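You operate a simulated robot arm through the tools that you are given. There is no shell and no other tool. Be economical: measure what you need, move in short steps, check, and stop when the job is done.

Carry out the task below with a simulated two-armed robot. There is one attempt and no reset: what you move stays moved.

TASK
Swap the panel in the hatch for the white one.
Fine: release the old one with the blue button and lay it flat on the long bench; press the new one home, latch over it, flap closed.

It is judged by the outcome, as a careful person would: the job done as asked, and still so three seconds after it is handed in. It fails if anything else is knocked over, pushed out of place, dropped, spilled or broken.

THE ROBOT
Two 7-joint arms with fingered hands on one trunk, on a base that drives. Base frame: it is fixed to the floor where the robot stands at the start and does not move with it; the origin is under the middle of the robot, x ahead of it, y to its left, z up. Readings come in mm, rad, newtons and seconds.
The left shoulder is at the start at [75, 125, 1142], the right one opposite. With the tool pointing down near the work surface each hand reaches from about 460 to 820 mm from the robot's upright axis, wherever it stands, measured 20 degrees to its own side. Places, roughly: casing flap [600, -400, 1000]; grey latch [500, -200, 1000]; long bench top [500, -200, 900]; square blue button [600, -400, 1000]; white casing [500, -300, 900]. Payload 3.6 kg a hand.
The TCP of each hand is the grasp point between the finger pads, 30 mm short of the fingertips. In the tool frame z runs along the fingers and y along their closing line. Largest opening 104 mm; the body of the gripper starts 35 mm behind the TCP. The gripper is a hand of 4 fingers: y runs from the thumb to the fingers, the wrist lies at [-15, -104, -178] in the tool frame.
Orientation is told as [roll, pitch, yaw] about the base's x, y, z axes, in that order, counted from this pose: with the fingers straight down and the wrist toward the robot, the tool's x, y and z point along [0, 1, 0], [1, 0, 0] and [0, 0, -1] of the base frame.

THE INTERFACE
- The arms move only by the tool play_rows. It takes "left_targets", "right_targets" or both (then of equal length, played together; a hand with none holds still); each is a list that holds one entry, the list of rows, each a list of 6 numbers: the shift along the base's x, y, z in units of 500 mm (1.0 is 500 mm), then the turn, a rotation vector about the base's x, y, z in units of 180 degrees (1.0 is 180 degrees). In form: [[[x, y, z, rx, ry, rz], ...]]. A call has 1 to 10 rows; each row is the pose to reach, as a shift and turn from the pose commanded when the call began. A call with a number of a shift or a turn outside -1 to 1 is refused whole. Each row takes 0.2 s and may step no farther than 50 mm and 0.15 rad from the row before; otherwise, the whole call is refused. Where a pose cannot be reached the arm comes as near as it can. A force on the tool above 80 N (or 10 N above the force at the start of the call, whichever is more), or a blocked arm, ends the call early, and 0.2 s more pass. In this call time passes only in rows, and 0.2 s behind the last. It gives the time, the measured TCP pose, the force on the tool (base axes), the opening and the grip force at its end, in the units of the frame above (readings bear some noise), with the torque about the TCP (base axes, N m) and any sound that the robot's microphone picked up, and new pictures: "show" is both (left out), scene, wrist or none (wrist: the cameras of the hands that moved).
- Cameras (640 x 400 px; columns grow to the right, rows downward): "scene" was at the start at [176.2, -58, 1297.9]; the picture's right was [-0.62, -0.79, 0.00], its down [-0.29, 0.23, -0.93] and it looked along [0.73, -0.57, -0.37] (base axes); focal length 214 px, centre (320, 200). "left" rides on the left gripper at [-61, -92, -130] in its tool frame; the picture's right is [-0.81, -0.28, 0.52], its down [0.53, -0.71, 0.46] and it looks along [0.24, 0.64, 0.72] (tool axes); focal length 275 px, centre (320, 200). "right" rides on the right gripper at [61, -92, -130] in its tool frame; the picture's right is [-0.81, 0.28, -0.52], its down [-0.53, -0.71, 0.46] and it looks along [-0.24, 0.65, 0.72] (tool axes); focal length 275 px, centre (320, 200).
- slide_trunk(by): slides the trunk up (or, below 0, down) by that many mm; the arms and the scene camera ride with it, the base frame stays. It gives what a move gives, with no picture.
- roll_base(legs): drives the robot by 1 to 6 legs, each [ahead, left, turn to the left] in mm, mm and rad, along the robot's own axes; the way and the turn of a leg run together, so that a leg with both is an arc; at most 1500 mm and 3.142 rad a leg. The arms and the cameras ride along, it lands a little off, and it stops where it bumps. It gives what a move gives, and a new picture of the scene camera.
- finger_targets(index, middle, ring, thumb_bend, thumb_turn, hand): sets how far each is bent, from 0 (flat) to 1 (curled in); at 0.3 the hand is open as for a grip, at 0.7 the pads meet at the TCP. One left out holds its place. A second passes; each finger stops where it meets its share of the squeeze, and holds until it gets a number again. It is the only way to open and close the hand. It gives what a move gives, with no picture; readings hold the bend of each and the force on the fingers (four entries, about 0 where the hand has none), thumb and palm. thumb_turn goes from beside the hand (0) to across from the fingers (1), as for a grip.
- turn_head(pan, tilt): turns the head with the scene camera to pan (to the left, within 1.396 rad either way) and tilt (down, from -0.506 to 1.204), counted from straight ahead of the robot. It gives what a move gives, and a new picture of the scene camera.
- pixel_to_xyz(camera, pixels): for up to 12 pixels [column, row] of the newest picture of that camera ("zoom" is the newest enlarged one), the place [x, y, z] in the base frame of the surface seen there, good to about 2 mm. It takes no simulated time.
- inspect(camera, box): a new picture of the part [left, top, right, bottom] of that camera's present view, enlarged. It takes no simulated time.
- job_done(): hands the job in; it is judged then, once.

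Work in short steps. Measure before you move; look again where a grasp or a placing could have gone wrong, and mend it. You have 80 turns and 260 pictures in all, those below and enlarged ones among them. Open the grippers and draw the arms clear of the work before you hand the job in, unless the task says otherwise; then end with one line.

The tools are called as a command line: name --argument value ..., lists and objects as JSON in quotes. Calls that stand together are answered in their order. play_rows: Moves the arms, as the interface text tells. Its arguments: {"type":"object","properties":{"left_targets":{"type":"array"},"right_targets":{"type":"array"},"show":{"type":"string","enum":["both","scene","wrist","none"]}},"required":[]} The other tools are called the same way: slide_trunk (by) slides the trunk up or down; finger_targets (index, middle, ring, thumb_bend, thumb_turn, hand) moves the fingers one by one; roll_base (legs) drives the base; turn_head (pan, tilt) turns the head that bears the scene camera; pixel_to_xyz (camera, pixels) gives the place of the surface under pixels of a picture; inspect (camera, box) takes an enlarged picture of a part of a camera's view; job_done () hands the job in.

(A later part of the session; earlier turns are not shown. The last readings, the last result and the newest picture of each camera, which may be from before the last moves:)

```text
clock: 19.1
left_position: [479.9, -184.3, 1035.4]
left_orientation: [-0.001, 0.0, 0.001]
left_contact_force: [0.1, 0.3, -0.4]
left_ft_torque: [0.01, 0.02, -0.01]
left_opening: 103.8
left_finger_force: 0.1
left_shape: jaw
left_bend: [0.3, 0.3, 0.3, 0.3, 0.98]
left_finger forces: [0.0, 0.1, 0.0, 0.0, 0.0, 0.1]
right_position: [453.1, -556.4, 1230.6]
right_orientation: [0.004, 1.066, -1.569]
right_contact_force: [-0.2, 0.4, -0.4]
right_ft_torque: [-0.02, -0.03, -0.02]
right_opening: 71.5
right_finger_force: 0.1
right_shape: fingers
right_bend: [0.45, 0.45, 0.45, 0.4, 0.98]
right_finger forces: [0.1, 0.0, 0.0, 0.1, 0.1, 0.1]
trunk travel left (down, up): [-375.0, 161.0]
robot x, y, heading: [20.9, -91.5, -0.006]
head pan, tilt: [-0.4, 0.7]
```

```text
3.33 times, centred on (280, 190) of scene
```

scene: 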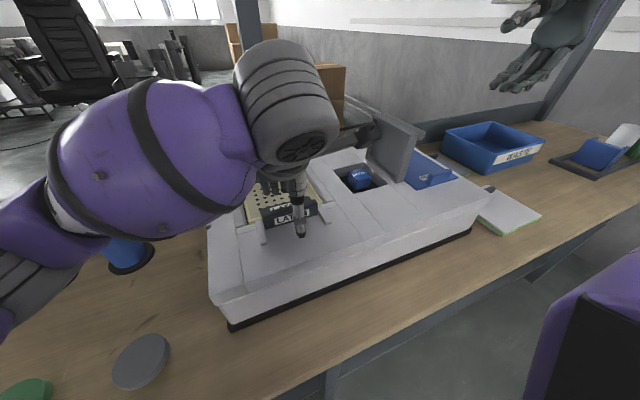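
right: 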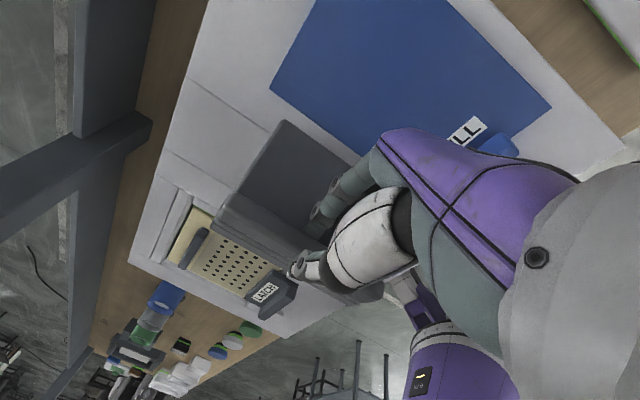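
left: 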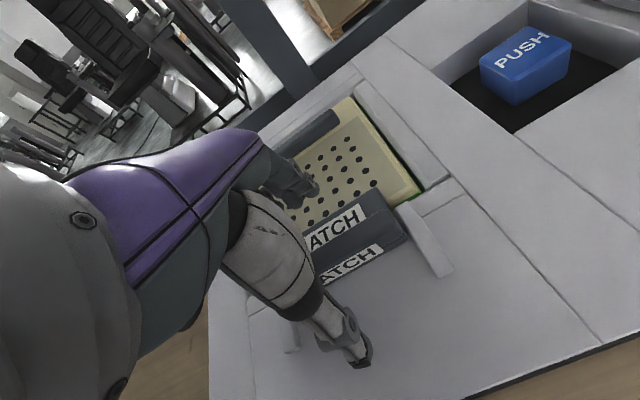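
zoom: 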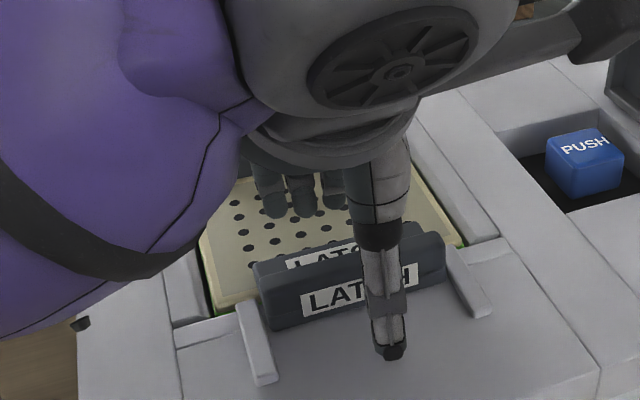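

The hand straddles the latch ridge. I close on it.

finger_targets --hand "left" --index 0.75 --middle 0.75 --ring 0.75 --thumb_bend 0.75

play_rows --left_targets '[[[-0.01, 0, 0, 0, 0, 0], [-0.02, 0, 0, 0, 0, 0], [-0.03, 0, 0, 0, 0, 0]]]' --show "both"

inspect --camera "scene" --box '[210, 130, 350, 250]'

```text
clock: 20.1
left_position: [480.7, -184.0, 1036.1]
left_orientation: [0.002, 0.002, 0.0]
left_contact_force: [0.2, 1.1, -3.3]
left_ft_torque: [-0.01, 0.08, -0.32]
left_opening: 10.9
left_finger_force: 15.5
left_shape: fingers
left_bend: [0.74, 0.73, 0.74, 0.64, 0.97]
left_finger forces: [5.5, 4.5, 6.0, 0.0, 15.2, 0.0]
right_position: [452.5, -556.2, 1231.1]
right_orientation: [0.005, 1.066, -1.567]
right_contact_force: [0.0, 0.2, -0.7]
right_ft_torque: [0.01, 0.03, 0.0]
right_opening: 71.8
right_finger_force: 0.1
right_shape: fingers
right_bend: [0.45, 0.45, 0.45, 0.4, 0.98]
right_finger forces: [0.0, 0.1, 0.0, 0.0, 0.1, 0.1]
trunk travel left (down, up): [-375.0, 161.0]
robot x, y, heading: [20.6, -91.9, -0.001]
head pan, tilt: [-0.4, 0.7]
```

```text
clock: 20.9
left_position: [468.6, -185.1, 1034.5]
left_orientation: [-0.001, -0.001, 0.001]
left_contact_force: [4.1, 1.8, -3.8]
left_ft_torque: [0.09, -0.03, -0.32]
left_opening: 11.0
left_finger_force: 15.9
left_shape: fingers
left_bend: [0.74, 0.73, 0.74, 0.64, 0.97]
left_finger forces: [5.7, 5.4, 7.6, 0.0, 13.7, 0.1]
right_position: [454.3, -557.6, 1232.3]
right_orientation: [0.001, 1.065, -1.57]
right_contact_force: [-0.4, 0.7, -0.4]
right_ft_torque: [-0.04, -0.03, 0.0]
right_opening: 71.3
right_finger_force: 0.1
right_shape: fingers
right_bend: [0.45, 0.45, 0.45, 0.4, 0.98]
right_finger forces: [0.1, 0.0, 0.1, 0.0, 0.1, 0.0]
trunk travel left (down, up): [-375.0, 161.0]
robot x, y, heading: [21.1, -89.6, -0.0]
head pan, tilt: [-0.4, 0.7]
```

scene: 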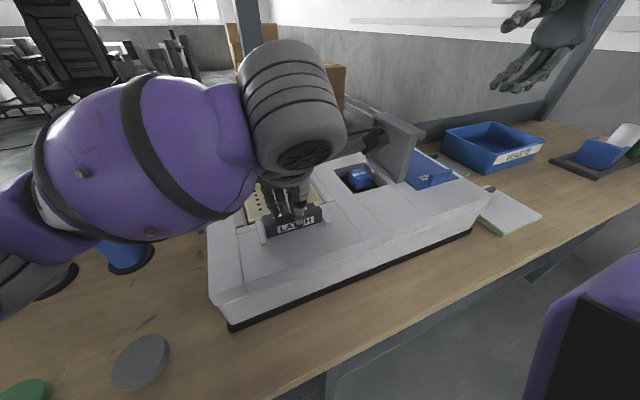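
left: 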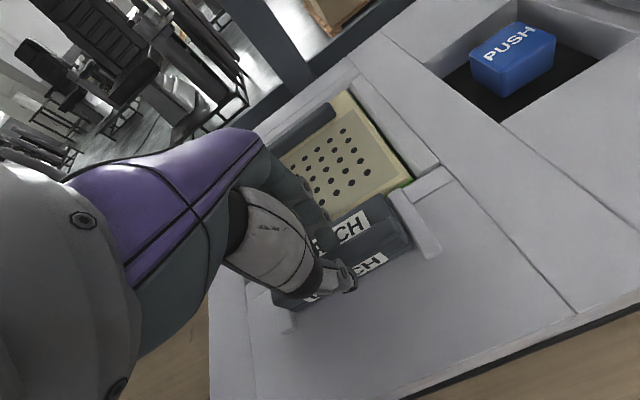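

```text
3.33 times, centred on (280, 190) of scene
```

zoom: 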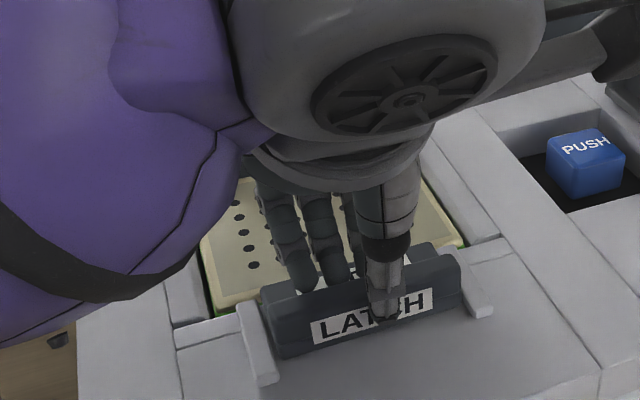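

The latch slides toward the robot with ~4 N. I continue another 40 mm.

play_rows --left_targets '[[[-0.02, 0, 0, 0, 0, 0], [-0.04, 0, 0, 0, 0, 0], [-0.06, 0, 0, 0, 0, 0], [-0.08, 0, 0, 0, 0, 0]]]' --show "none"

inspect --camera "scene" --box '[210, 130, 350, 250]'

```text
clock: 21.9
left_position: [436.2, -185.0, 1038.6]
left_orientation: [-0.01, -0.022, 0.011]
left_contact_force: [52.2, -1.4, 39.2]
left_ft_torque: [0.89, -2.44, -0.81]
left_opening: 20.6
left_finger_force: 34.5
left_shape: fingers
left_bend: [0.73, 0.46, 0.4, 0.75, 0.97]
left_finger forces: [9.9, 24.3, 35.2, 0.0, 0.0, 0.0]
right_position: [458.2, -556.7, 1230.9]
right_orientation: [-0.004, 1.065, -1.574]
right_contact_force: [1.0, 0.3, -0.3]
right_ft_torque: [-0.02, -0.01, -0.01]
right_opening: 71.2
right_finger_force: 0.1
right_shape: fingers
right_bend: [0.45, 0.45, 0.45, 0.4, 0.98]
right_finger forces: [0.0, 0.1, 0.1, 0.0, 0.0, 0.0]
trunk travel left (down, up): [-375.0, 161.0]
robot x, y, heading: [23.9, -92.9, 0.002]
head pan, tilt: [-0.4, 0.7]
```

```text
3.33 times, centred on (280, 190) of scene
```

zoom: 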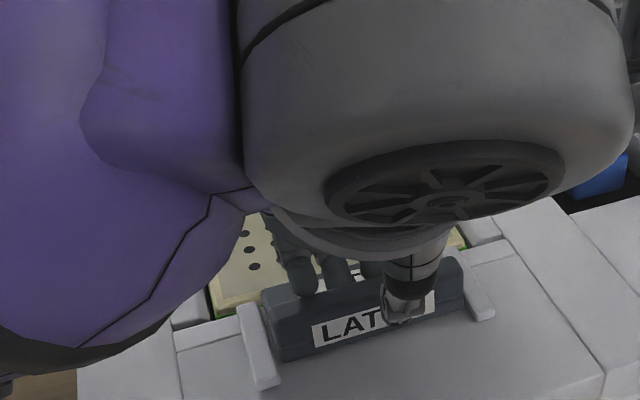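

The latch reached a stop (52 N, fingers slipping). I move back to relieve, open, and rise for a look.

play_rows --left_targets '[[[0.02, 0, 0, 0, 0, 0], [0.04, 0, 0, 0, 0, 0]]]' --show "none"

finger_targets --hand "left" --index 0.3 --middle 0.3 --ring 0.3 --thumb_bend 0.3

play_rows --left_targets '[[[0, 0.0, 0.08, 0, 0, 0], [0, 0.03, 0.16, 0, 0, 0], [0, 0.1, 0.24, 0, 0, 0], [0, 0.18, 0.3, 0, 0, 0], [0, 0.26, 0.34, 0, 0, 0]]]' --show "scene"

inspect --camera "scene" --box '[220, 160, 340, 250]'

pixel_to_xyz --camera "zoom" --pixels '[[350, 265], [355, 245], [350, 225], [350, 200], [330, 100], [430, 170]]'

```text
clock: 22.5
left_position: [448.8, -184.4, 1038.4]
left_orientation: [-0.007, -0.007, 0.0]
left_contact_force: [26.5, 4.1, 29.2]
left_ft_torque: [0.6, -1.12, -0.4]
left_opening: 11.0
left_finger_force: 25.6
left_shape: fingers
left_bend: [0.74, 0.54, 0.75, 0.74, 0.97]
left_finger forces: [8.1, 14.0, 23.9, 0.1, 5.5, 0.0]
right_position: [454.4, -555.7, 1232.7]
right_orientation: [0.0, 1.063, -1.572]
right_contact_force: [-0.8, 0.6, -0.1]
right_ft_torque: [-0.01, 0.0, 0.01]
right_opening: 71.4
right_finger_force: 0.1
right_shape: fingers
right_bend: [0.45, 0.45, 0.45, 0.4, 0.98]
right_finger forces: [0.0, 0.0, 0.0, 0.0, 0.0, 0.0]
trunk travel left (down, up): [-375.0, 161.0]
robot x, y, heading: [24.8, -88.0, 0.0]
head pan, tilt: [-0.4, 0.7]
```

```text
clock: 23.5
left_position: [446.3, -185.9, 1036.0]
left_orientation: [-0.001, 0.002, -0.001]
left_contact_force: [-0.1, -0.2, 0.6]
left_ft_torque: [0.0, -0.02, 0.0]
left_opening: 102.9
left_finger_force: 0.1
left_shape: fingers
left_bend: [0.3, 0.3, 0.3, 0.3, 0.97]
left_finger forces: [0.1, 0.1, 0.0, 0.1, 0.0, 0.0]
right_position: [453.8, -556.9, 1231.9]
right_orientation: [0.004, 1.065, -1.569]
right_contact_force: [-0.6, -0.2, -0.4]
right_ft_torque: [0.0, -0.03, 0.0]
right_opening: 71.4
right_finger_force: 0.1
right_shape: fingers
right_bend: [0.45, 0.45, 0.45, 0.4, 0.98]
right_finger forces: [0.0, 0.0, 0.1, 0.0, 0.0, 0.0]
trunk travel left (down, up): [-375.0, 161.0]
robot x, y, heading: [24.4, -90.4, -0.002]
head pan, tilt: [-0.4, 0.7]
```

```text
refused: row 3 steps farther than a row can; nothing moved
```

```text
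4.44 times, centred on (280, 205) of scene
```

zoom: 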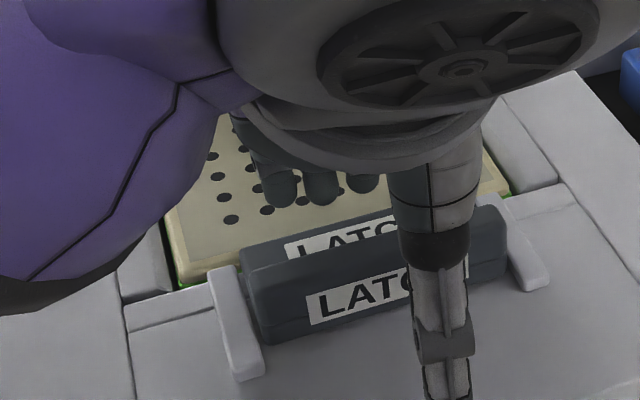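

```text
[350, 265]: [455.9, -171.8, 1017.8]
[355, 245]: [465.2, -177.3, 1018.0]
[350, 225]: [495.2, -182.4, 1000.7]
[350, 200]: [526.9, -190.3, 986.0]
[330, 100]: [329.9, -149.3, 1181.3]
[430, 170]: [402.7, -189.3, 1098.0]
```

The ridge is now at x≈455–468 (moved ~19 mm). I raise the hand and look.

play_rows --left_targets '[[[0, 0.0, 0.08, 0, 0, 0], [0, 0.03, 0.16, 0, 0, 0], [0, 0.08, 0.23, 0, 0, 0], [0, 0.15, 0.29, 0, 0, 0], [0, 0.23, 0.34, 0, 0, 0], [0, 0.31, 0.38, 0, 0, 0], [0, 0.39, 0.42, 0, 0, 0]]]' --show "scene"

inspect --camera "scene" --box '[220, 160, 340, 250]'

pixel_to_xyz --camera "zoom" --pixels '[[350, 290], [355, 245], [350, 225], [350, 212], [330, 100], [230, 275]]'

```text
clock: 25.1
left_position: [446.3, 11.9, 1246.6]
left_orientation: [0.0, 0.001, -0.001]
left_contact_force: [0.6, 0.3, -0.5]
left_ft_torque: [-0.02, 0.02, -0.01]
left_opening: 102.9
left_finger_force: 0.0
left_shape: fingers
left_bend: [0.3, 0.3, 0.3, 0.3, 0.97]
left_finger forces: [0.1, 0.0, 0.0, 0.0, 0.0, 0.0]
right_position: [453.2, -557.4, 1231.5]
right_orientation: [0.006, 1.063, -1.567]
right_contact_force: [-0.9, 0.8, 0.4]
right_ft_torque: [0.02, -0.03, 0.01]
right_opening: 71.6
right_finger_force: 0.1
right_shape: fingers
right_bend: [0.45, 0.45, 0.45, 0.4, 0.98]
right_finger forces: [0.1, 0.0, 0.1, 0.0, 0.1, 0.0]
trunk travel left (down, up): [-375.0, 161.0]
robot x, y, heading: [25.7, -88.6, -0.0]
head pan, tilt: [-0.4, 0.7]
```

scene: 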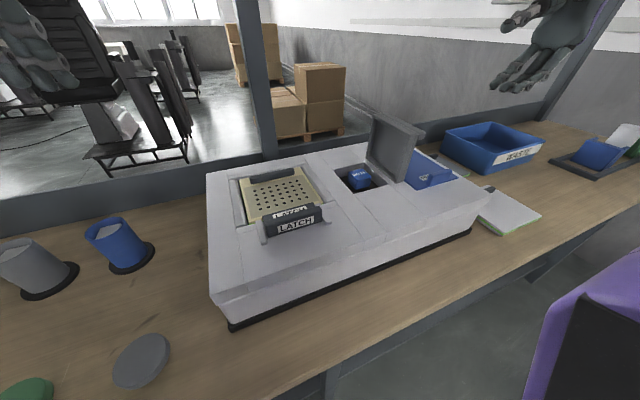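

```text
4.44 times, centred on (280, 205) of scene
```

zoom: 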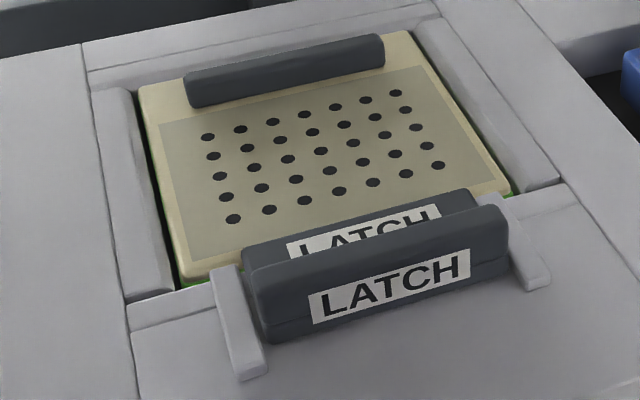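

```text
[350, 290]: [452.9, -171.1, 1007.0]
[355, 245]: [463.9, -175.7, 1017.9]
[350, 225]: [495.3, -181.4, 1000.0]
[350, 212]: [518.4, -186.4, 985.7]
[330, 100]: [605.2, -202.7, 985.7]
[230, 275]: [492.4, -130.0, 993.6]
```

I measure the panel's near edge vs. the latch plate.

pixel_to_xyz --camera "zoom" --pixels '[[188, 274], [205, 268], [500, 190], [505, 185], [255, 248], [465, 197], [400, 212], [290, 90], [380, 50], [190, 92], [145, 92], [405, 35]]'

```text
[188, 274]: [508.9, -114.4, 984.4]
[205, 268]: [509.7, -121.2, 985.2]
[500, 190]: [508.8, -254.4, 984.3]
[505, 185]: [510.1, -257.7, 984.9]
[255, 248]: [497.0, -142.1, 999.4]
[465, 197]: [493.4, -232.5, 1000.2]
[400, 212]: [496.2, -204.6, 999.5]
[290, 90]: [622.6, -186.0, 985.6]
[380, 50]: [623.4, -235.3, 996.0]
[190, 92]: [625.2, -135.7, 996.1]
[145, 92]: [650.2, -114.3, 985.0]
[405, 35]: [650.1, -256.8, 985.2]
```

The latch plate ends at x≈498 and the panel spans x 507–651, y −259…−113, so the latch is clear. Next I bring the right hand back to the default orientation to press the button with a closed pinch.

play_rows --right_targets '[[[-0.02, 0, 0.03, -0.043, 0, 0], [-0.04, 0, 0.06, -0.085, 0, 0], [-0.06, 0, 0.08, -0.128, 0, 0], [-0.08, 0, 0.1, -0.17, 0, 0], [-0.1, 0, 0.1, -0.213, 0, 0], [-0.1, 0, 0.1, -0.255, 0, 0], [-0.1, 0, 0.1, -0.298, 0, 0], [-0.1, 0, 0.1, -0.338, 0, 0]]]' --show "none"

finger_targets --hand "right" --index 0.72 --middle 0.72 --ring 0.72 --thumb_bend 0.72

play_rows --right_targets '[[[0.0, 0.0, 0, 0, 0, 0.047], [0.0, 0.0, 0, 0, 0, 0.094], [0.0, 0, 0, 0, 0, 0.141], [0, 0, 0, 0, 0, 0.188], [0, 0, 0, 0, 0, 0.235], [0, 0, 0, 0, 0, 0.282], [0, 0, 0, 0, 0, 0.329], [0, 0, 0, 0, 0, 0.376], [0, 0, 0, 0, 0, 0.423], [0, 0, 0, 0, 0, 0.47]]]' --show "scene"

```text
clock: 26.9
left_position: [445.8, 10.6, 1245.9]
left_orientation: [0.001, 0.0, -0.001]
left_contact_force: [-0.6, 0.5, 0.4]
left_ft_torque: [0.01, -0.02, 0.0]
left_opening: 103.0
left_finger_force: 0.0
left_shape: fingers
left_bend: [0.3, 0.3, 0.3, 0.3, 0.97]
left_finger forces: [0.0, 0.0, 0.0, 0.0, 0.0, 0.0]
right_position: [401.2, -556.5, 1280.7]
right_orientation: [0.001, -0.004, -1.567]
right_contact_force: [0.2, 0.5, -0.4]
right_ft_torque: [-0.02, 0.0, -0.01]
right_opening: 71.4
right_finger_force: 0.0
right_shape: fingers
right_bend: [0.45, 0.45, 0.45, 0.4, 0.98]
right_finger forces: [0.0, 0.0, 0.0, 0.0, 0.0, 0.0]
trunk travel left (down, up): [-375.0, 161.0]
robot x, y, heading: [26.4, -93.1, -0.002]
head pan, tilt: [-0.4, 0.7]
```

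```text
clock: 27.9
left_position: [447.1, 11.4, 1246.5]
left_orientation: [0.0, 0.0, 0.0]
left_contact_force: [0.2, -0.2, -0.3]
left_ft_torque: [0.0, 0.02, 0.01]
left_opening: 103.1
left_finger_force: 0.0
left_shape: fingers
left_bend: [0.3, 0.3, 0.3, 0.3, 0.97]
left_finger forces: [0.0, 0.0, 0.0, 0.0, 0.0, 0.0]
right_position: [402.3, -558.0, 1282.1]
right_orientation: [0.002, 0.0, -1.572]
right_contact_force: [-0.1, 0.6, -0.7]
right_ft_torque: [0.01, -0.03, 0.0]
right_opening: 0.0
right_finger_force: 0.2
right_shape: fingers
right_bend: [0.72, 0.72, 0.72, 0.71, 0.98]
right_finger forces: [0.1, 0.0, 0.1, 0.1, 0.0, 0.0]
trunk travel left (down, up): [-375.0, 161.0]
robot x, y, heading: [22.0, -92.5, 0.003]
head pan, tilt: [-0.4, 0.7]
```

```text
clock: 30.1
left_position: [448.2, 10.4, 1246.7]
left_orientation: [-0.001, 0.0, 0.001]
left_contact_force: [0.1, 0.5, -0.3]
left_ft_torque: [0.01, -0.01, -0.02]
left_opening: 102.9
left_finger_force: 0.1
left_shape: fingers
left_bend: [0.3, 0.3, 0.3, 0.3, 0.97]
left_finger forces: [0.0, 0.0, 0.0, 0.0, 0.1, 0.1]
right_position: [401.5, -557.0, 1282.4]
right_orientation: [0.001, 0.0, -0.092]
right_contact_force: [0.6, 0.1, -0.3]
right_ft_torque: [0.01, 0.0, 0.02]
right_opening: 0.0
right_finger_force: 0.0
right_shape: fingers
right_bend: [0.72, 0.72, 0.72, 0.71, 0.98]
right_finger forces: [0.1, 0.0, 0.0, 0.1, 0.0, 0.1]
trunk travel left (down, up): [-375.0, 161.0]
robot x, y, heading: [21.0, -93.5, -0.006]
head pan, tilt: [-0.4, 0.7]
```

scene: 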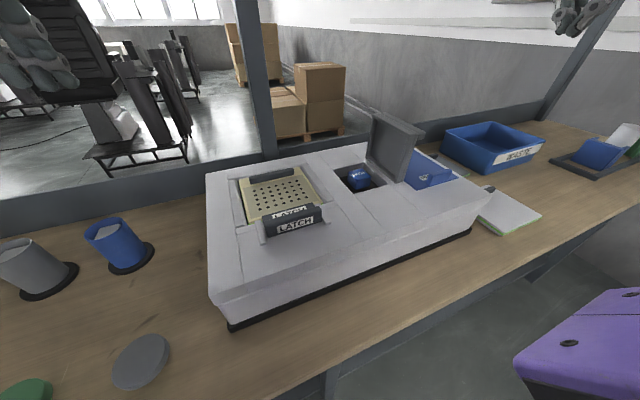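

Now over the flap at height to above the button, then down to z≈1075.

play_rows --right_targets '[[[0.05, 0.07, 0, 0, 0, 0.01], [0.11, 0.14, 0, 0, 0, 0.02], [0.17, 0.21, 0, 0, 0, 0.03], [0.23, 0.28, 0, 0, 0, 0.03], [0.28, 0.34, 0, 0, 0, 0.03], [0.302, 0.366, -0.07, 0, 0, 0.03], [0.302, 0.366, -0.16, 0, 0, 0.03], [0.302, 0.366, -0.25, 0, 0, 0.03], [0.302, 0.366, -0.34, 0, 0, 0.03], [0.302, 0.366, -0.42, 0, 0, 0.03]]]' --show "both"

inspect --camera "scene" --box '[270, 80, 430, 200]'

```text
clock: 32.3
left_position: [447.2, 10.9, 1246.4]
left_orientation: [0.001, 0.001, 0.001]
left_contact_force: [0.2, -0.3, -0.4]
left_ft_torque: [0.0, -0.02, 0.02]
left_opening: 103.1
left_finger_force: 0.0
left_shape: fingers
left_bend: [0.3, 0.3, 0.3, 0.3, 0.97]
left_finger forces: [0.1, 0.0, 0.1, 0.1, 0.0, 0.0]
right_position: [553.9, -373.2, 1072.5]
right_orientation: [0.004, -0.001, 0.002]
right_contact_force: [1.2, -0.1, 0.2]
right_ft_torque: [-0.01, 0.01, -0.02]
right_opening: 0.0
right_finger_force: 0.0
right_shape: fingers
right_bend: [0.72, 0.72, 0.72, 0.71, 0.97]
right_finger forces: [0.0, 0.0, 0.0, 0.0, 0.0, 0.0]
trunk travel left (down, up): [-375.0, 161.0]
robot x, y, heading: [23.9, -90.9, -0.003]
head pan, tilt: [-0.4, 0.7]
```

scene: 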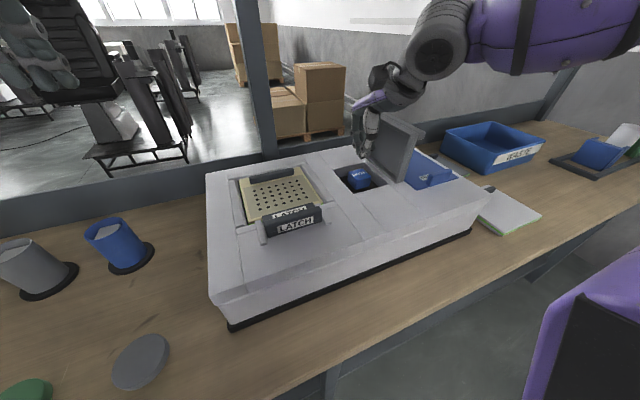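
right: 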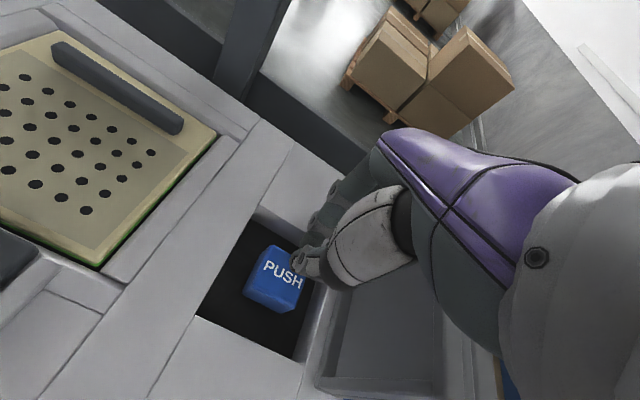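

```text
3.33 times, centred on (350, 140) of scene
```

zoom: 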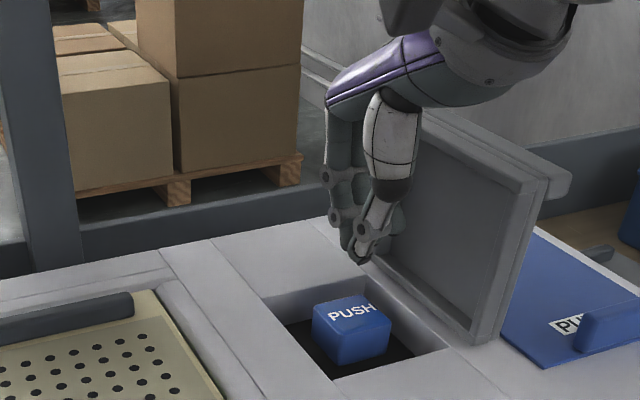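

The closed fingertips are above the button. I descend in small steps to press it.

play_rows --right_targets '[[[0, 0, -0.04, 0, 0, 0], [0, 0, -0.07, 0, 0, 0], [0, 0, -0.09, 0, 0, 0], [0, 0, -0.105, 0, 0, 0], [0, 0, -0.12, 0, 0, 0], [0, 0, -0.12, 0, 0, 0]]]' --show "wrist"

inspect --camera "scene" --box '[220, 100, 420, 240]'

```text
clock: 33.7
left_position: [443.7, 11.0, 1248.4]
left_orientation: [0.001, -0.003, -0.003]
left_contact_force: [-0.2, 0.4, -0.8]
left_ft_torque: [0.0, 0.0, 0.01]
left_opening: 102.8
left_finger_force: 0.0
left_shape: fingers
left_bend: [0.3, 0.3, 0.3, 0.3, 0.97]
left_finger forces: [0.0, 0.0, 0.0, 0.1, 0.1, 0.1]
right_position: [551.9, -371.9, 1017.0]
right_orientation: [0.002, -0.011, 0.003]
right_contact_force: [-5.6, -3.3, 32.7]
right_ft_torque: [0.25, 0.47, 0.1]
right_opening: 0.0
right_finger_force: 17.3
right_shape: fingers
right_bend: [0.72, 0.72, 0.72, 0.72, 0.98]
right_finger forces: [0.1, 0.1, 0.1, 0.0, 35.3, 0.1]
trunk travel left (down, up): [-375.0, 161.0]
robot x, y, heading: [24.7, -92.5, -0.004]
head pan, tilt: [-0.4, 0.7]
heard: click
```

right: 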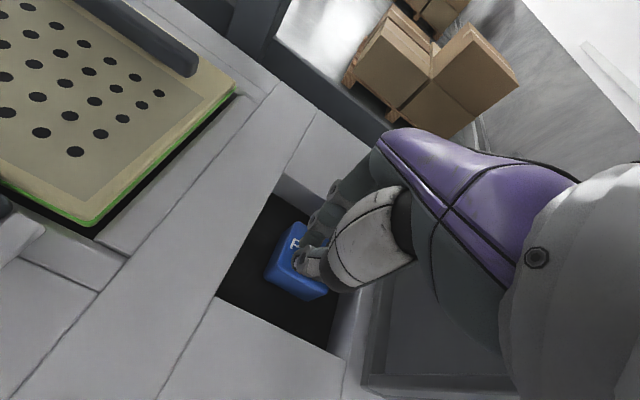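

```text
2.86 times, centred on (320, 170) of scene
```

zoom: 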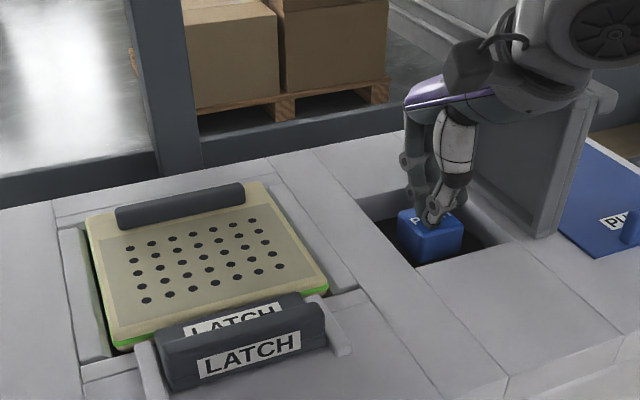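

A click, and the old panel popped up. I withdraw the right hand and measure the free bench area to the left.

play_rows --right_targets '[[[0, 0, 0.09, 0, 0, 0], [0, 0, 0.18, 0, 0, 0], [0, 0, 0.27, 0, 0, 0], [0, 0, 0.36, 0, 0, 0], [0, 0, 0.44, 0, 0, 0], [-0.05, -0.07, 0.46, 0, 0, 0], [-0.11, -0.14, 0.46, 0, 0, 0], [-0.17, -0.21, 0.46, 0, 0, 0], [-0.23, -0.28, 0.46, 0, 0, 0], [-0.28, -0.34, 0.46, 0, 0, 0]]]' --show "scene"

inspect --camera "scene" --box '[220, 150, 340, 240]'

pixel_to_xyz --camera "scene" --pixels '[[130, 268], [107, 258], [152, 250], [48, 285], [140, 362], [168, 350], [113, 375], [200, 300], [180, 230], [20, 395], [205, 200], [228, 328]]'

pixel_to_xyz --camera "zoom" --pixels '[[190, 85], [385, 45], [290, 62], [290, 50], [190, 280], [505, 190], [145, 90], [400, 30], [330, 160], [300, 230], [180, 95], [280, 80]]'

```text
clock: 35.9
left_position: [445.7, 10.9, 1246.7]
left_orientation: [0.0, -0.001, -0.001]
left_contact_force: [-0.9, -0.1, 0.5]
left_ft_torque: [0.01, 0.01, 0.0]
left_opening: 103.0
left_finger_force: 0.1
left_shape: fingers
left_bend: [0.3, 0.3, 0.3, 0.3, 0.97]
left_finger forces: [0.0, 0.0, 0.0, 0.1, 0.0, 0.0]
right_position: [413.0, -544.8, 1241.2]
right_orientation: [0.001, 0.001, 0.002]
right_contact_force: [-0.7, -0.2, -0.8]
right_ft_torque: [0.01, 0.02, -0.05]
right_opening: 0.0
right_finger_force: 0.1
right_shape: fingers
right_bend: [0.72, 0.72, 0.72, 0.71, 0.97]
right_finger forces: [0.1, 0.0, 0.1, 0.0, 0.0, 0.1]
trunk travel left (down, up): [-375.0, 161.0]
robot x, y, heading: [25.6, -92.4, 0.004]
head pan, tilt: [-0.4, 0.7]
```

scene: 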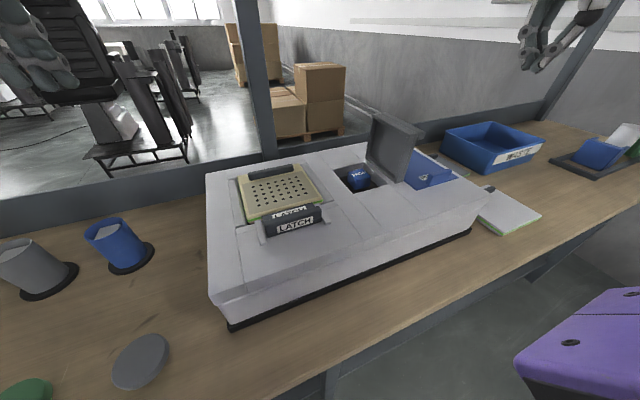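

```text
4.44 times, centred on (280, 195) of scene
```

zoom: 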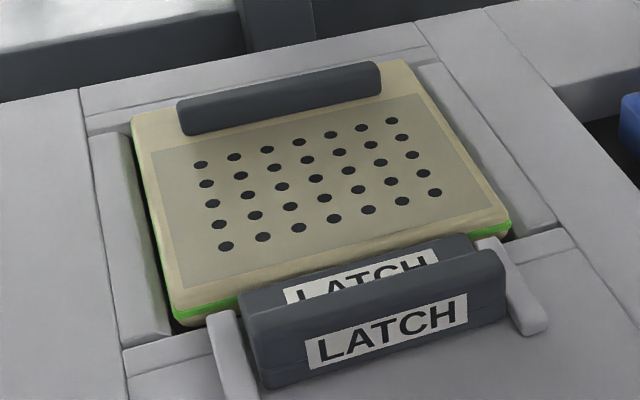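

```text
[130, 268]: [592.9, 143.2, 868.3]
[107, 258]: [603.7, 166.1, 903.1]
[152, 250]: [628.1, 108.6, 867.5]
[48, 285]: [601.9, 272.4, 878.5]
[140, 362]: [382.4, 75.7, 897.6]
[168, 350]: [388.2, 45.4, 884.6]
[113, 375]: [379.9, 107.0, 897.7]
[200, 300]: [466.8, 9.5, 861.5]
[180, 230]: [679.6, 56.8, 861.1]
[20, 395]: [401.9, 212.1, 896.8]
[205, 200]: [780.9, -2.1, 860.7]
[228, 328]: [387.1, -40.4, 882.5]
```

```text
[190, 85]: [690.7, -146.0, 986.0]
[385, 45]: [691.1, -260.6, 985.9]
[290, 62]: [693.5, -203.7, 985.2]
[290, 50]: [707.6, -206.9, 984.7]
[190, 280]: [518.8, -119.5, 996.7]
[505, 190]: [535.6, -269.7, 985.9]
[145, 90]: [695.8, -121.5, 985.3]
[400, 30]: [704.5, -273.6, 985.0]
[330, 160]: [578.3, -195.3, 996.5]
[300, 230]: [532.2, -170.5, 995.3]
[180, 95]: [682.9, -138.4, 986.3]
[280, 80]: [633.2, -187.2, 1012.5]
```

The panel popped up ~11 mm (surface z 996, handle top ≈1012, handle x≈624–637, y centre −186). I bring the left hand over the handle.

play_rows --left_targets '[[[0.063, -0.066, 0, 0, 0, 0], [0.126, -0.132, 0, 0, 0, 0], [0.189, -0.198, 0, 0, 0, 0], [0.252, -0.264, 0, 0, 0, 0], [0.31, -0.33, 0, 0, 0, 0], [0.368, -0.394, -0.03, 0, 0, 0], [0.368, -0.394, -0.12, 0, 0, 0], [0.368, -0.394, -0.21, 0, 0, 0], [0.368, -0.394, -0.3, 0, 0, 0], [0.368, -0.394, -0.36, 0, 0, 0]]]' --show "both"

inspect --camera "scene" --box '[210, 130, 350, 230]'

```text
clock: 38.1
left_position: [629.9, -186.7, 1065.4]
left_orientation: [0.0, 0.001, -0.001]
left_contact_force: [0.5, 0.0, 0.3]
left_ft_torque: [0.0, 0.01, 0.03]
left_opening: 103.0
left_finger_force: 0.1
left_shape: fingers
left_bend: [0.3, 0.3, 0.3, 0.3, 0.97]
left_finger forces: [0.0, 0.0, 0.0, 0.0, 0.0, 0.0]
right_position: [413.1, -544.5, 1241.5]
right_orientation: [0.001, 0.0, 0.0]
right_contact_force: [-0.1, 0.6, 0.0]
right_ft_torque: [0.04, -0.02, 0.0]
right_opening: 0.3
right_finger_force: 0.1
right_shape: fingers
right_bend: [0.72, 0.72, 0.72, 0.71, 0.97]
right_finger forces: [0.0, 0.0, 0.1, 0.1, 0.0, 0.0]
trunk travel left (down, up): [-375.0, 161.0]
robot x, y, heading: [21.4, -90.9, -0.004]
head pan, tilt: [-0.4, 0.7]
```

scene: 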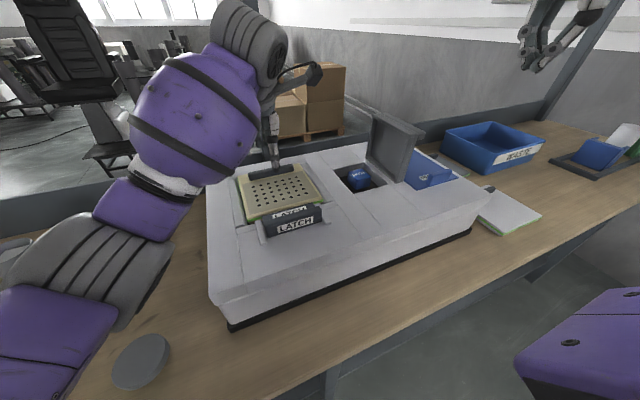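
left: 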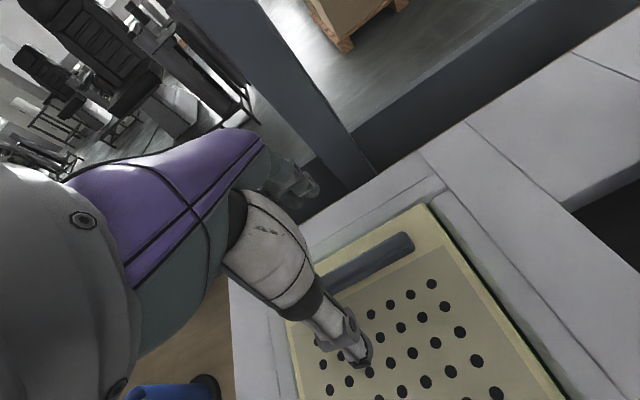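

```text
4.00 times, centred on (280, 180) of scene
```

zoom: 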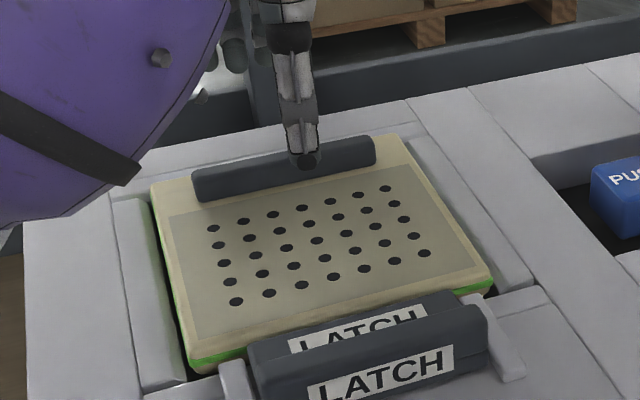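

I check the handle's place in the left camera, then descend 36 mm.

pixel_to_xyz --camera "left" --pixels '[[395, 245], [400, 258], [350, 270], [405, 238], [360, 285], [440, 285], [428, 205]]'

play_rows --left_targets '[[[0, 0, -0.04, 0, 0, 0], [0, 0, -0.073, 0, 0, 0]]]' --show "none"

finger_targets --hand "left" --index 0.78 --middle 0.78 --ring 0.78 --thumb_bend 0.78

inspect --camera "left" --box '[200, 150, 500, 400]'

```text
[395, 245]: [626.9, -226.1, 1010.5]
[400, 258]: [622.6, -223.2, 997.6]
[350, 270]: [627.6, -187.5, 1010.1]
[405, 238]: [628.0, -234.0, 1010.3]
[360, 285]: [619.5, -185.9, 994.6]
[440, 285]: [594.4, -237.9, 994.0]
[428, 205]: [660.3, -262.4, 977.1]
```

```text
clock: 38.7
left_position: [629.8, -186.9, 1029.3]
left_orientation: [0.0, 0.0, 0.0]
left_contact_force: [0.0, -0.5, -1.2]
left_ft_torque: [0.04, 0.04, 0.0]
left_opening: 102.7
left_finger_force: 0.1
left_shape: fingers
left_bend: [0.3, 0.3, 0.3, 0.3, 0.97]
left_finger forces: [0.0, 0.0, 0.0, 0.0, 0.0, 0.0]
right_position: [413.1, -544.7, 1241.5]
right_orientation: [0.002, -0.001, 0.0]
right_contact_force: [-0.3, 0.6, -0.1]
right_ft_torque: [0.0, -0.01, 0.01]
right_opening: 0.0
right_finger_force: 0.0
right_shape: fingers
right_bend: [0.72, 0.72, 0.72, 0.71, 0.97]
right_finger forces: [0.0, 0.0, 0.0, 0.0, 0.0, 0.1]
trunk travel left (down, up): [-375.0, 161.0]
robot x, y, heading: [24.2, -92.7, -0.002]
head pan, tilt: [-0.4, 0.7]
```

```text
clock: 39.7
left_position: [629.9, -185.1, 1030.2]
left_orientation: [0.0, 0.0, 0.0]
left_contact_force: [1.2, 2.4, 1.6]
left_ft_torque: [-0.14, 0.26, -0.34]
left_opening: 8.7
left_finger_force: 20.2
left_shape: fingers
left_bend: [0.73, 0.72, 0.72, 0.66, 0.97]
left_finger forces: [6.0, 5.8, 6.9, 0.0, 22.7, 0.0]
right_position: [412.8, -543.1, 1242.5]
right_orientation: [0.0, 0.0, 0.0]
right_contact_force: [0.7, -0.4, 0.6]
right_ft_torque: [0.01, -0.01, 0.01]
right_opening: 0.1
right_finger_force: 0.0
right_shape: fingers
right_bend: [0.72, 0.72, 0.72, 0.71, 0.97]
right_finger forces: [0.0, 0.0, 0.1, 0.0, 0.0, 0.0]
trunk travel left (down, up): [-375.0, 161.0]
robot x, y, heading: [22.9, -89.7, -0.002]
head pan, tilt: [-0.4, 0.7]
```

```text
1.60 times, centred on (350, 275) of left
```

zoom: 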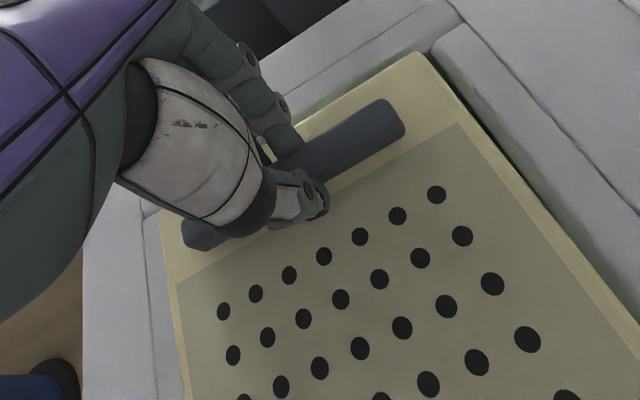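

Gripped with 20 N. I lift straight up 60 mm and check.

play_rows --left_targets '[[[0, 0, 0.03, 0, 0, 0], [0, 0, 0.06, 0, 0, 0], [0, 0, 0.09, 0, 0, 0], [0, 0, 0.12, 0, 0, 0]]]' --show "wrist"

inspect --camera "scene" --box '[210, 130, 350, 230]'

```text
clock: 40.7
left_position: [629.9, -187.2, 1088.5]
left_orientation: [0.0, 0.0, 0.0]
left_contact_force: [-0.6, -0.8, -2.2]
left_ft_torque: [0.03, -0.09, 0.0]
left_opening: 8.4
left_finger_force: 14.0
left_shape: fingers
left_bend: [0.73, 0.73, 0.74, 0.67, 0.95]
left_finger forces: [9.9, 4.0, 0.0, 0.1, 14.2, 0.0]
right_position: [412.9, -545.1, 1241.2]
right_orientation: [0.003, -0.001, 0.0]
right_contact_force: [0.0, 0.5, -0.7]
right_ft_torque: [0.0, 0.0, -0.02]
right_opening: 0.0
right_finger_force: 0.0
right_shape: fingers
right_bend: [0.72, 0.72, 0.72, 0.71, 0.97]
right_finger forces: [0.1, 0.0, 0.0, 0.0, 0.0, 0.0]
trunk travel left (down, up): [-375.0, 161.0]
robot x, y, heading: [21.9, -87.7, 0.002]
head pan, tilt: [-0.4, 0.7]
```

left: 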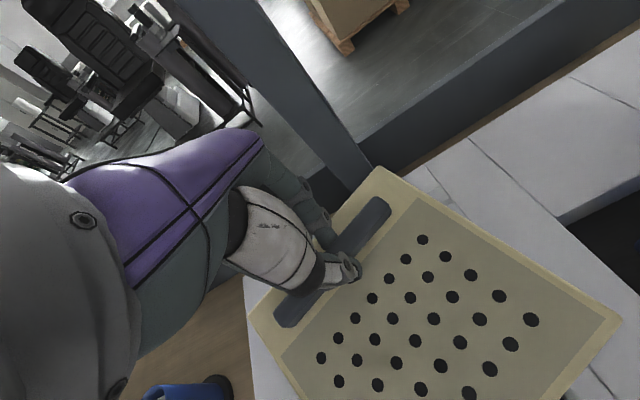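

```text
4.00 times, centred on (280, 180) of scene
```

zoom: 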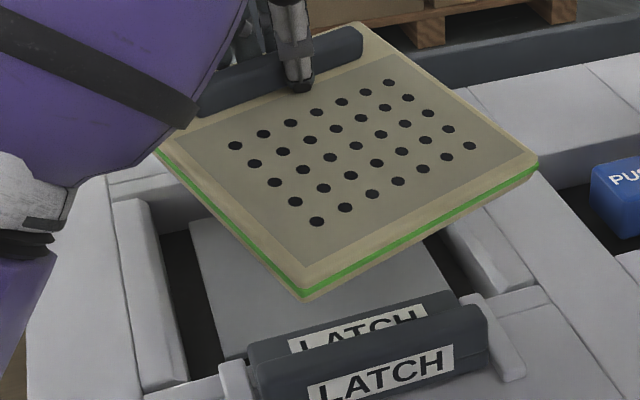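

The panel hangs (it yawed slightly in the grip but is held). I raise it to z≈1200 and look right for a free bench area.

play_rows --left_targets '[[[0, 0, 0.06, 0, 0, 0], [0, 0, 0.12, 0, 0, 0], [0, 0, 0.18, 0, 0, 0], [-0.05, 0, 0.22, 0, 0, 0], [-0.1, 0, 0.22, 0, 0, 0], [-0.15, 0, 0.22, 0, 0, 0]]]' --show "none"

turn_head --pan -0.8 --tilt 0.5

inspect --camera "scene" --box '[320, 80, 560, 230]'

```text
clock: 42.1
left_position: [555.3, -186.7, 1199.8]
left_orientation: [0.001, 0.002, 0.002]
left_contact_force: [-0.7, 0.8, -0.9]
left_ft_torque: [0.06, -0.06, 0.01]
left_opening: 8.4
left_finger_force: 13.8
left_shape: fingers
left_bend: [0.73, 0.73, 0.74, 0.67, 0.95]
left_finger forces: [9.7, 4.0, 0.0, 0.0, 14.2, 0.1]
right_position: [412.8, -543.3, 1242.4]
right_orientation: [0.002, -0.002, 0.0]
right_contact_force: [0.1, 0.1, -1.3]
right_ft_torque: [-0.01, -0.01, 0.0]
right_opening: 0.0
right_finger_force: 0.2
right_shape: fingers
right_bend: [0.72, 0.72, 0.72, 0.71, 0.97]
right_finger forces: [0.1, 0.0, 0.0, 0.0, 0.0, 0.0]
trunk travel left (down, up): [-375.0, 161.0]
robot x, y, heading: [27.1, -90.5, -0.001]
head pan, tilt: [-0.4, 0.7]
```

```text
clock: 42.9
left_position: [555.0, -186.7, 1199.6]
left_orientation: [0.0, 0.001, 0.0]
left_contact_force: [-0.3, 0.3, -1.7]
left_ft_torque: [0.04, -0.06, 0.03]
left_opening: 8.4
left_finger_force: 14.2
left_shape: fingers
left_bend: [0.73, 0.73, 0.74, 0.67, 0.95]
left_finger forces: [9.9, 4.0, 0.1, 0.1, 14.2, 0.0]
right_position: [413.7, -543.9, 1240.6]
right_orientation: [0.001, 0.0, -0.001]
right_contact_force: [1.1, -0.3, 0.7]
right_ft_torque: [-0.01, 0.0, -0.01]
right_opening: 0.0
right_finger_force: 0.1
right_shape: fingers
right_bend: [0.72, 0.72, 0.72, 0.71, 0.97]
right_finger forces: [0.0, 0.0, 0.0, 0.1, 0.1, 0.0]
trunk travel left (down, up): [-375.0, 161.0]
robot x, y, heading: [27.7, -93.9, -0.002]
head pan, tilt: [-0.799, 0.499]
```

scene: 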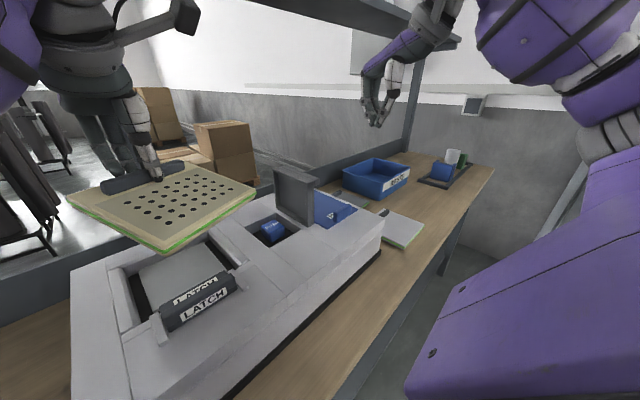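

```text
2.67 times, centred on (440, 155) of scene
```

zoom: 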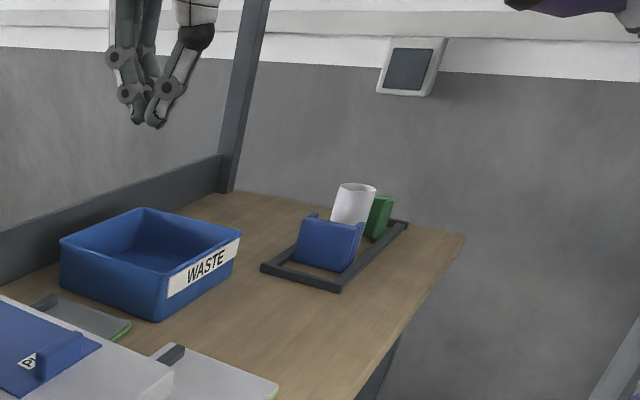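

The panel is held steady. I measure the free bench between the white panel, bin and tray.

pixel_to_xyz --camera "zoom" --pixels '[[340, 288], [262, 268], [155, 318], [240, 240], [275, 385], [165, 350], [400, 335], [290, 330], [465, 235], [240, 330]]'

roll_base --legs '[[0, -650, 0]]'

turn_head --pan -0.3 --tilt 0.8

```text
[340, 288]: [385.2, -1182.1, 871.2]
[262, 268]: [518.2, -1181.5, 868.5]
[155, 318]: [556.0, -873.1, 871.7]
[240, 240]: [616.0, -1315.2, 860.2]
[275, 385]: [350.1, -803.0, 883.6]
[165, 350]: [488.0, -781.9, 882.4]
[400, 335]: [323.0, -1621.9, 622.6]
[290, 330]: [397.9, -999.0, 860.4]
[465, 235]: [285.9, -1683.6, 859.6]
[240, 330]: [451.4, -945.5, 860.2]
```

```text
clock: 46.6
left_position: [555.8, -841.3, 1199.0]
left_orientation: [0.0, 0.0, 0.001]
left_contact_force: [0.3, -0.4, -1.6]
left_ft_torque: [0.03, -0.07, -0.01]
left_opening: 8.6
left_finger_force: 13.9
left_shape: fingers
left_bend: [0.73, 0.73, 0.74, 0.67, 0.95]
left_finger forces: [9.9, 3.9, 0.1, 0.0, 14.2, 0.0]
right_position: [414.2, -1200.6, 1240.6]
right_orientation: [0.001, -0.001, 0.003]
right_contact_force: [0.9, 0.0, 0.1]
right_ft_torque: [0.01, -0.02, -0.02]
right_opening: 0.1
right_finger_force: 0.0
right_shape: fingers
right_bend: [0.72, 0.72, 0.72, 0.71, 0.97]
right_finger forces: [0.1, 0.0, 0.0, 0.0, 0.0, 0.0]
trunk travel left (down, up): [-375.0, 161.0]
robot x, y, heading: [23.4, -750.3, 0.001]
head pan, tilt: [-0.799, 0.499]
```

scene: 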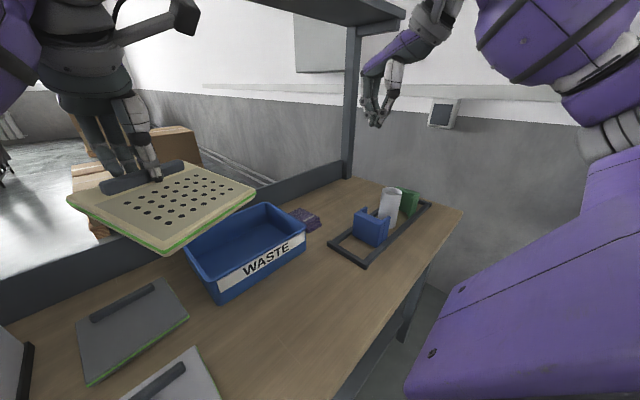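

```text
clock: 47.5
left_position: [556.7, -842.6, 1199.5]
left_orientation: [-0.001, 0.001, 0.003]
left_contact_force: [-0.6, 0.4, -1.5]
left_ft_torque: [0.0, -0.06, 0.03]
left_opening: 8.4
left_finger_force: 14.2
left_shape: fingers
left_bend: [0.73, 0.73, 0.74, 0.67, 0.95]
left_finger forces: [10.0, 4.0, 0.1, 0.0, 14.3, 0.0]
right_position: [414.3, -1200.2, 1241.5]
right_orientation: [0.001, 0.0, 0.001]
right_contact_force: [-0.1, -0.8, -1.1]
right_ft_torque: [0.03, 0.01, -0.01]
right_opening: 0.0
right_finger_force: 0.1
right_shape: fingers
right_bend: [0.72, 0.72, 0.72, 0.71, 0.97]
right_finger forces: [0.0, 0.0, 0.0, 0.0, 0.1, 0.0]
trunk travel left (down, up): [-375.0, 161.0]
robot x, y, heading: [23.8, -747.9, 0.003]
head pan, tilt: [-0.3, 0.799]
```

scene: 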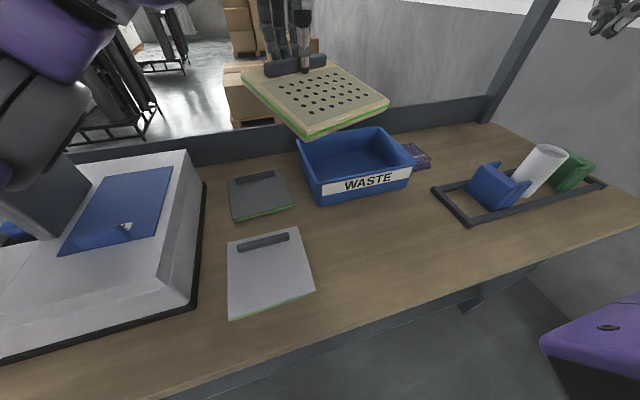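

Free bench: x 330–540, y −820…−1170. I measure the held panel's corners relative to the TCP.

inspect --camera "scene" --box '[230, 40, 400, 146]'

pixel_to_xyz --camera "scene" --pixels '[[307, 132], [386, 99], [248, 83], [330, 65], [320, 97], [312, 208], [410, 175], [268, 240], [242, 248], [287, 238]]'

```text
3.76 times, centred on (315, 93) of scene
```

zoom: 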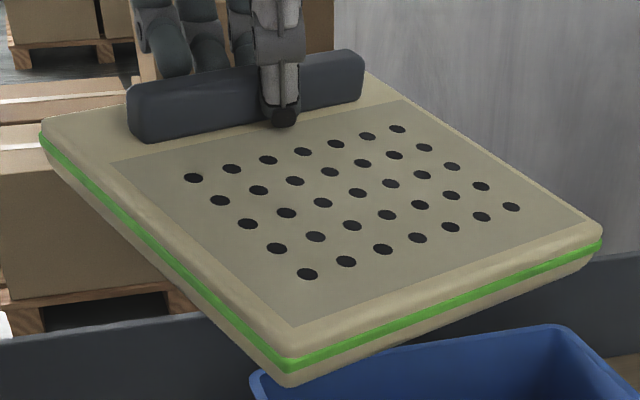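

```text
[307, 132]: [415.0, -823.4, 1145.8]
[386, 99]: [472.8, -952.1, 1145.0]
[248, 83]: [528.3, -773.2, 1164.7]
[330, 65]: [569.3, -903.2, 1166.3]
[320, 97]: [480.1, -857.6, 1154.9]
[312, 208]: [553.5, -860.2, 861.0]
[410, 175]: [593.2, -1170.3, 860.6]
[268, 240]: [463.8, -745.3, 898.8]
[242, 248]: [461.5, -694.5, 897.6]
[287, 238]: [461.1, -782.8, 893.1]
```

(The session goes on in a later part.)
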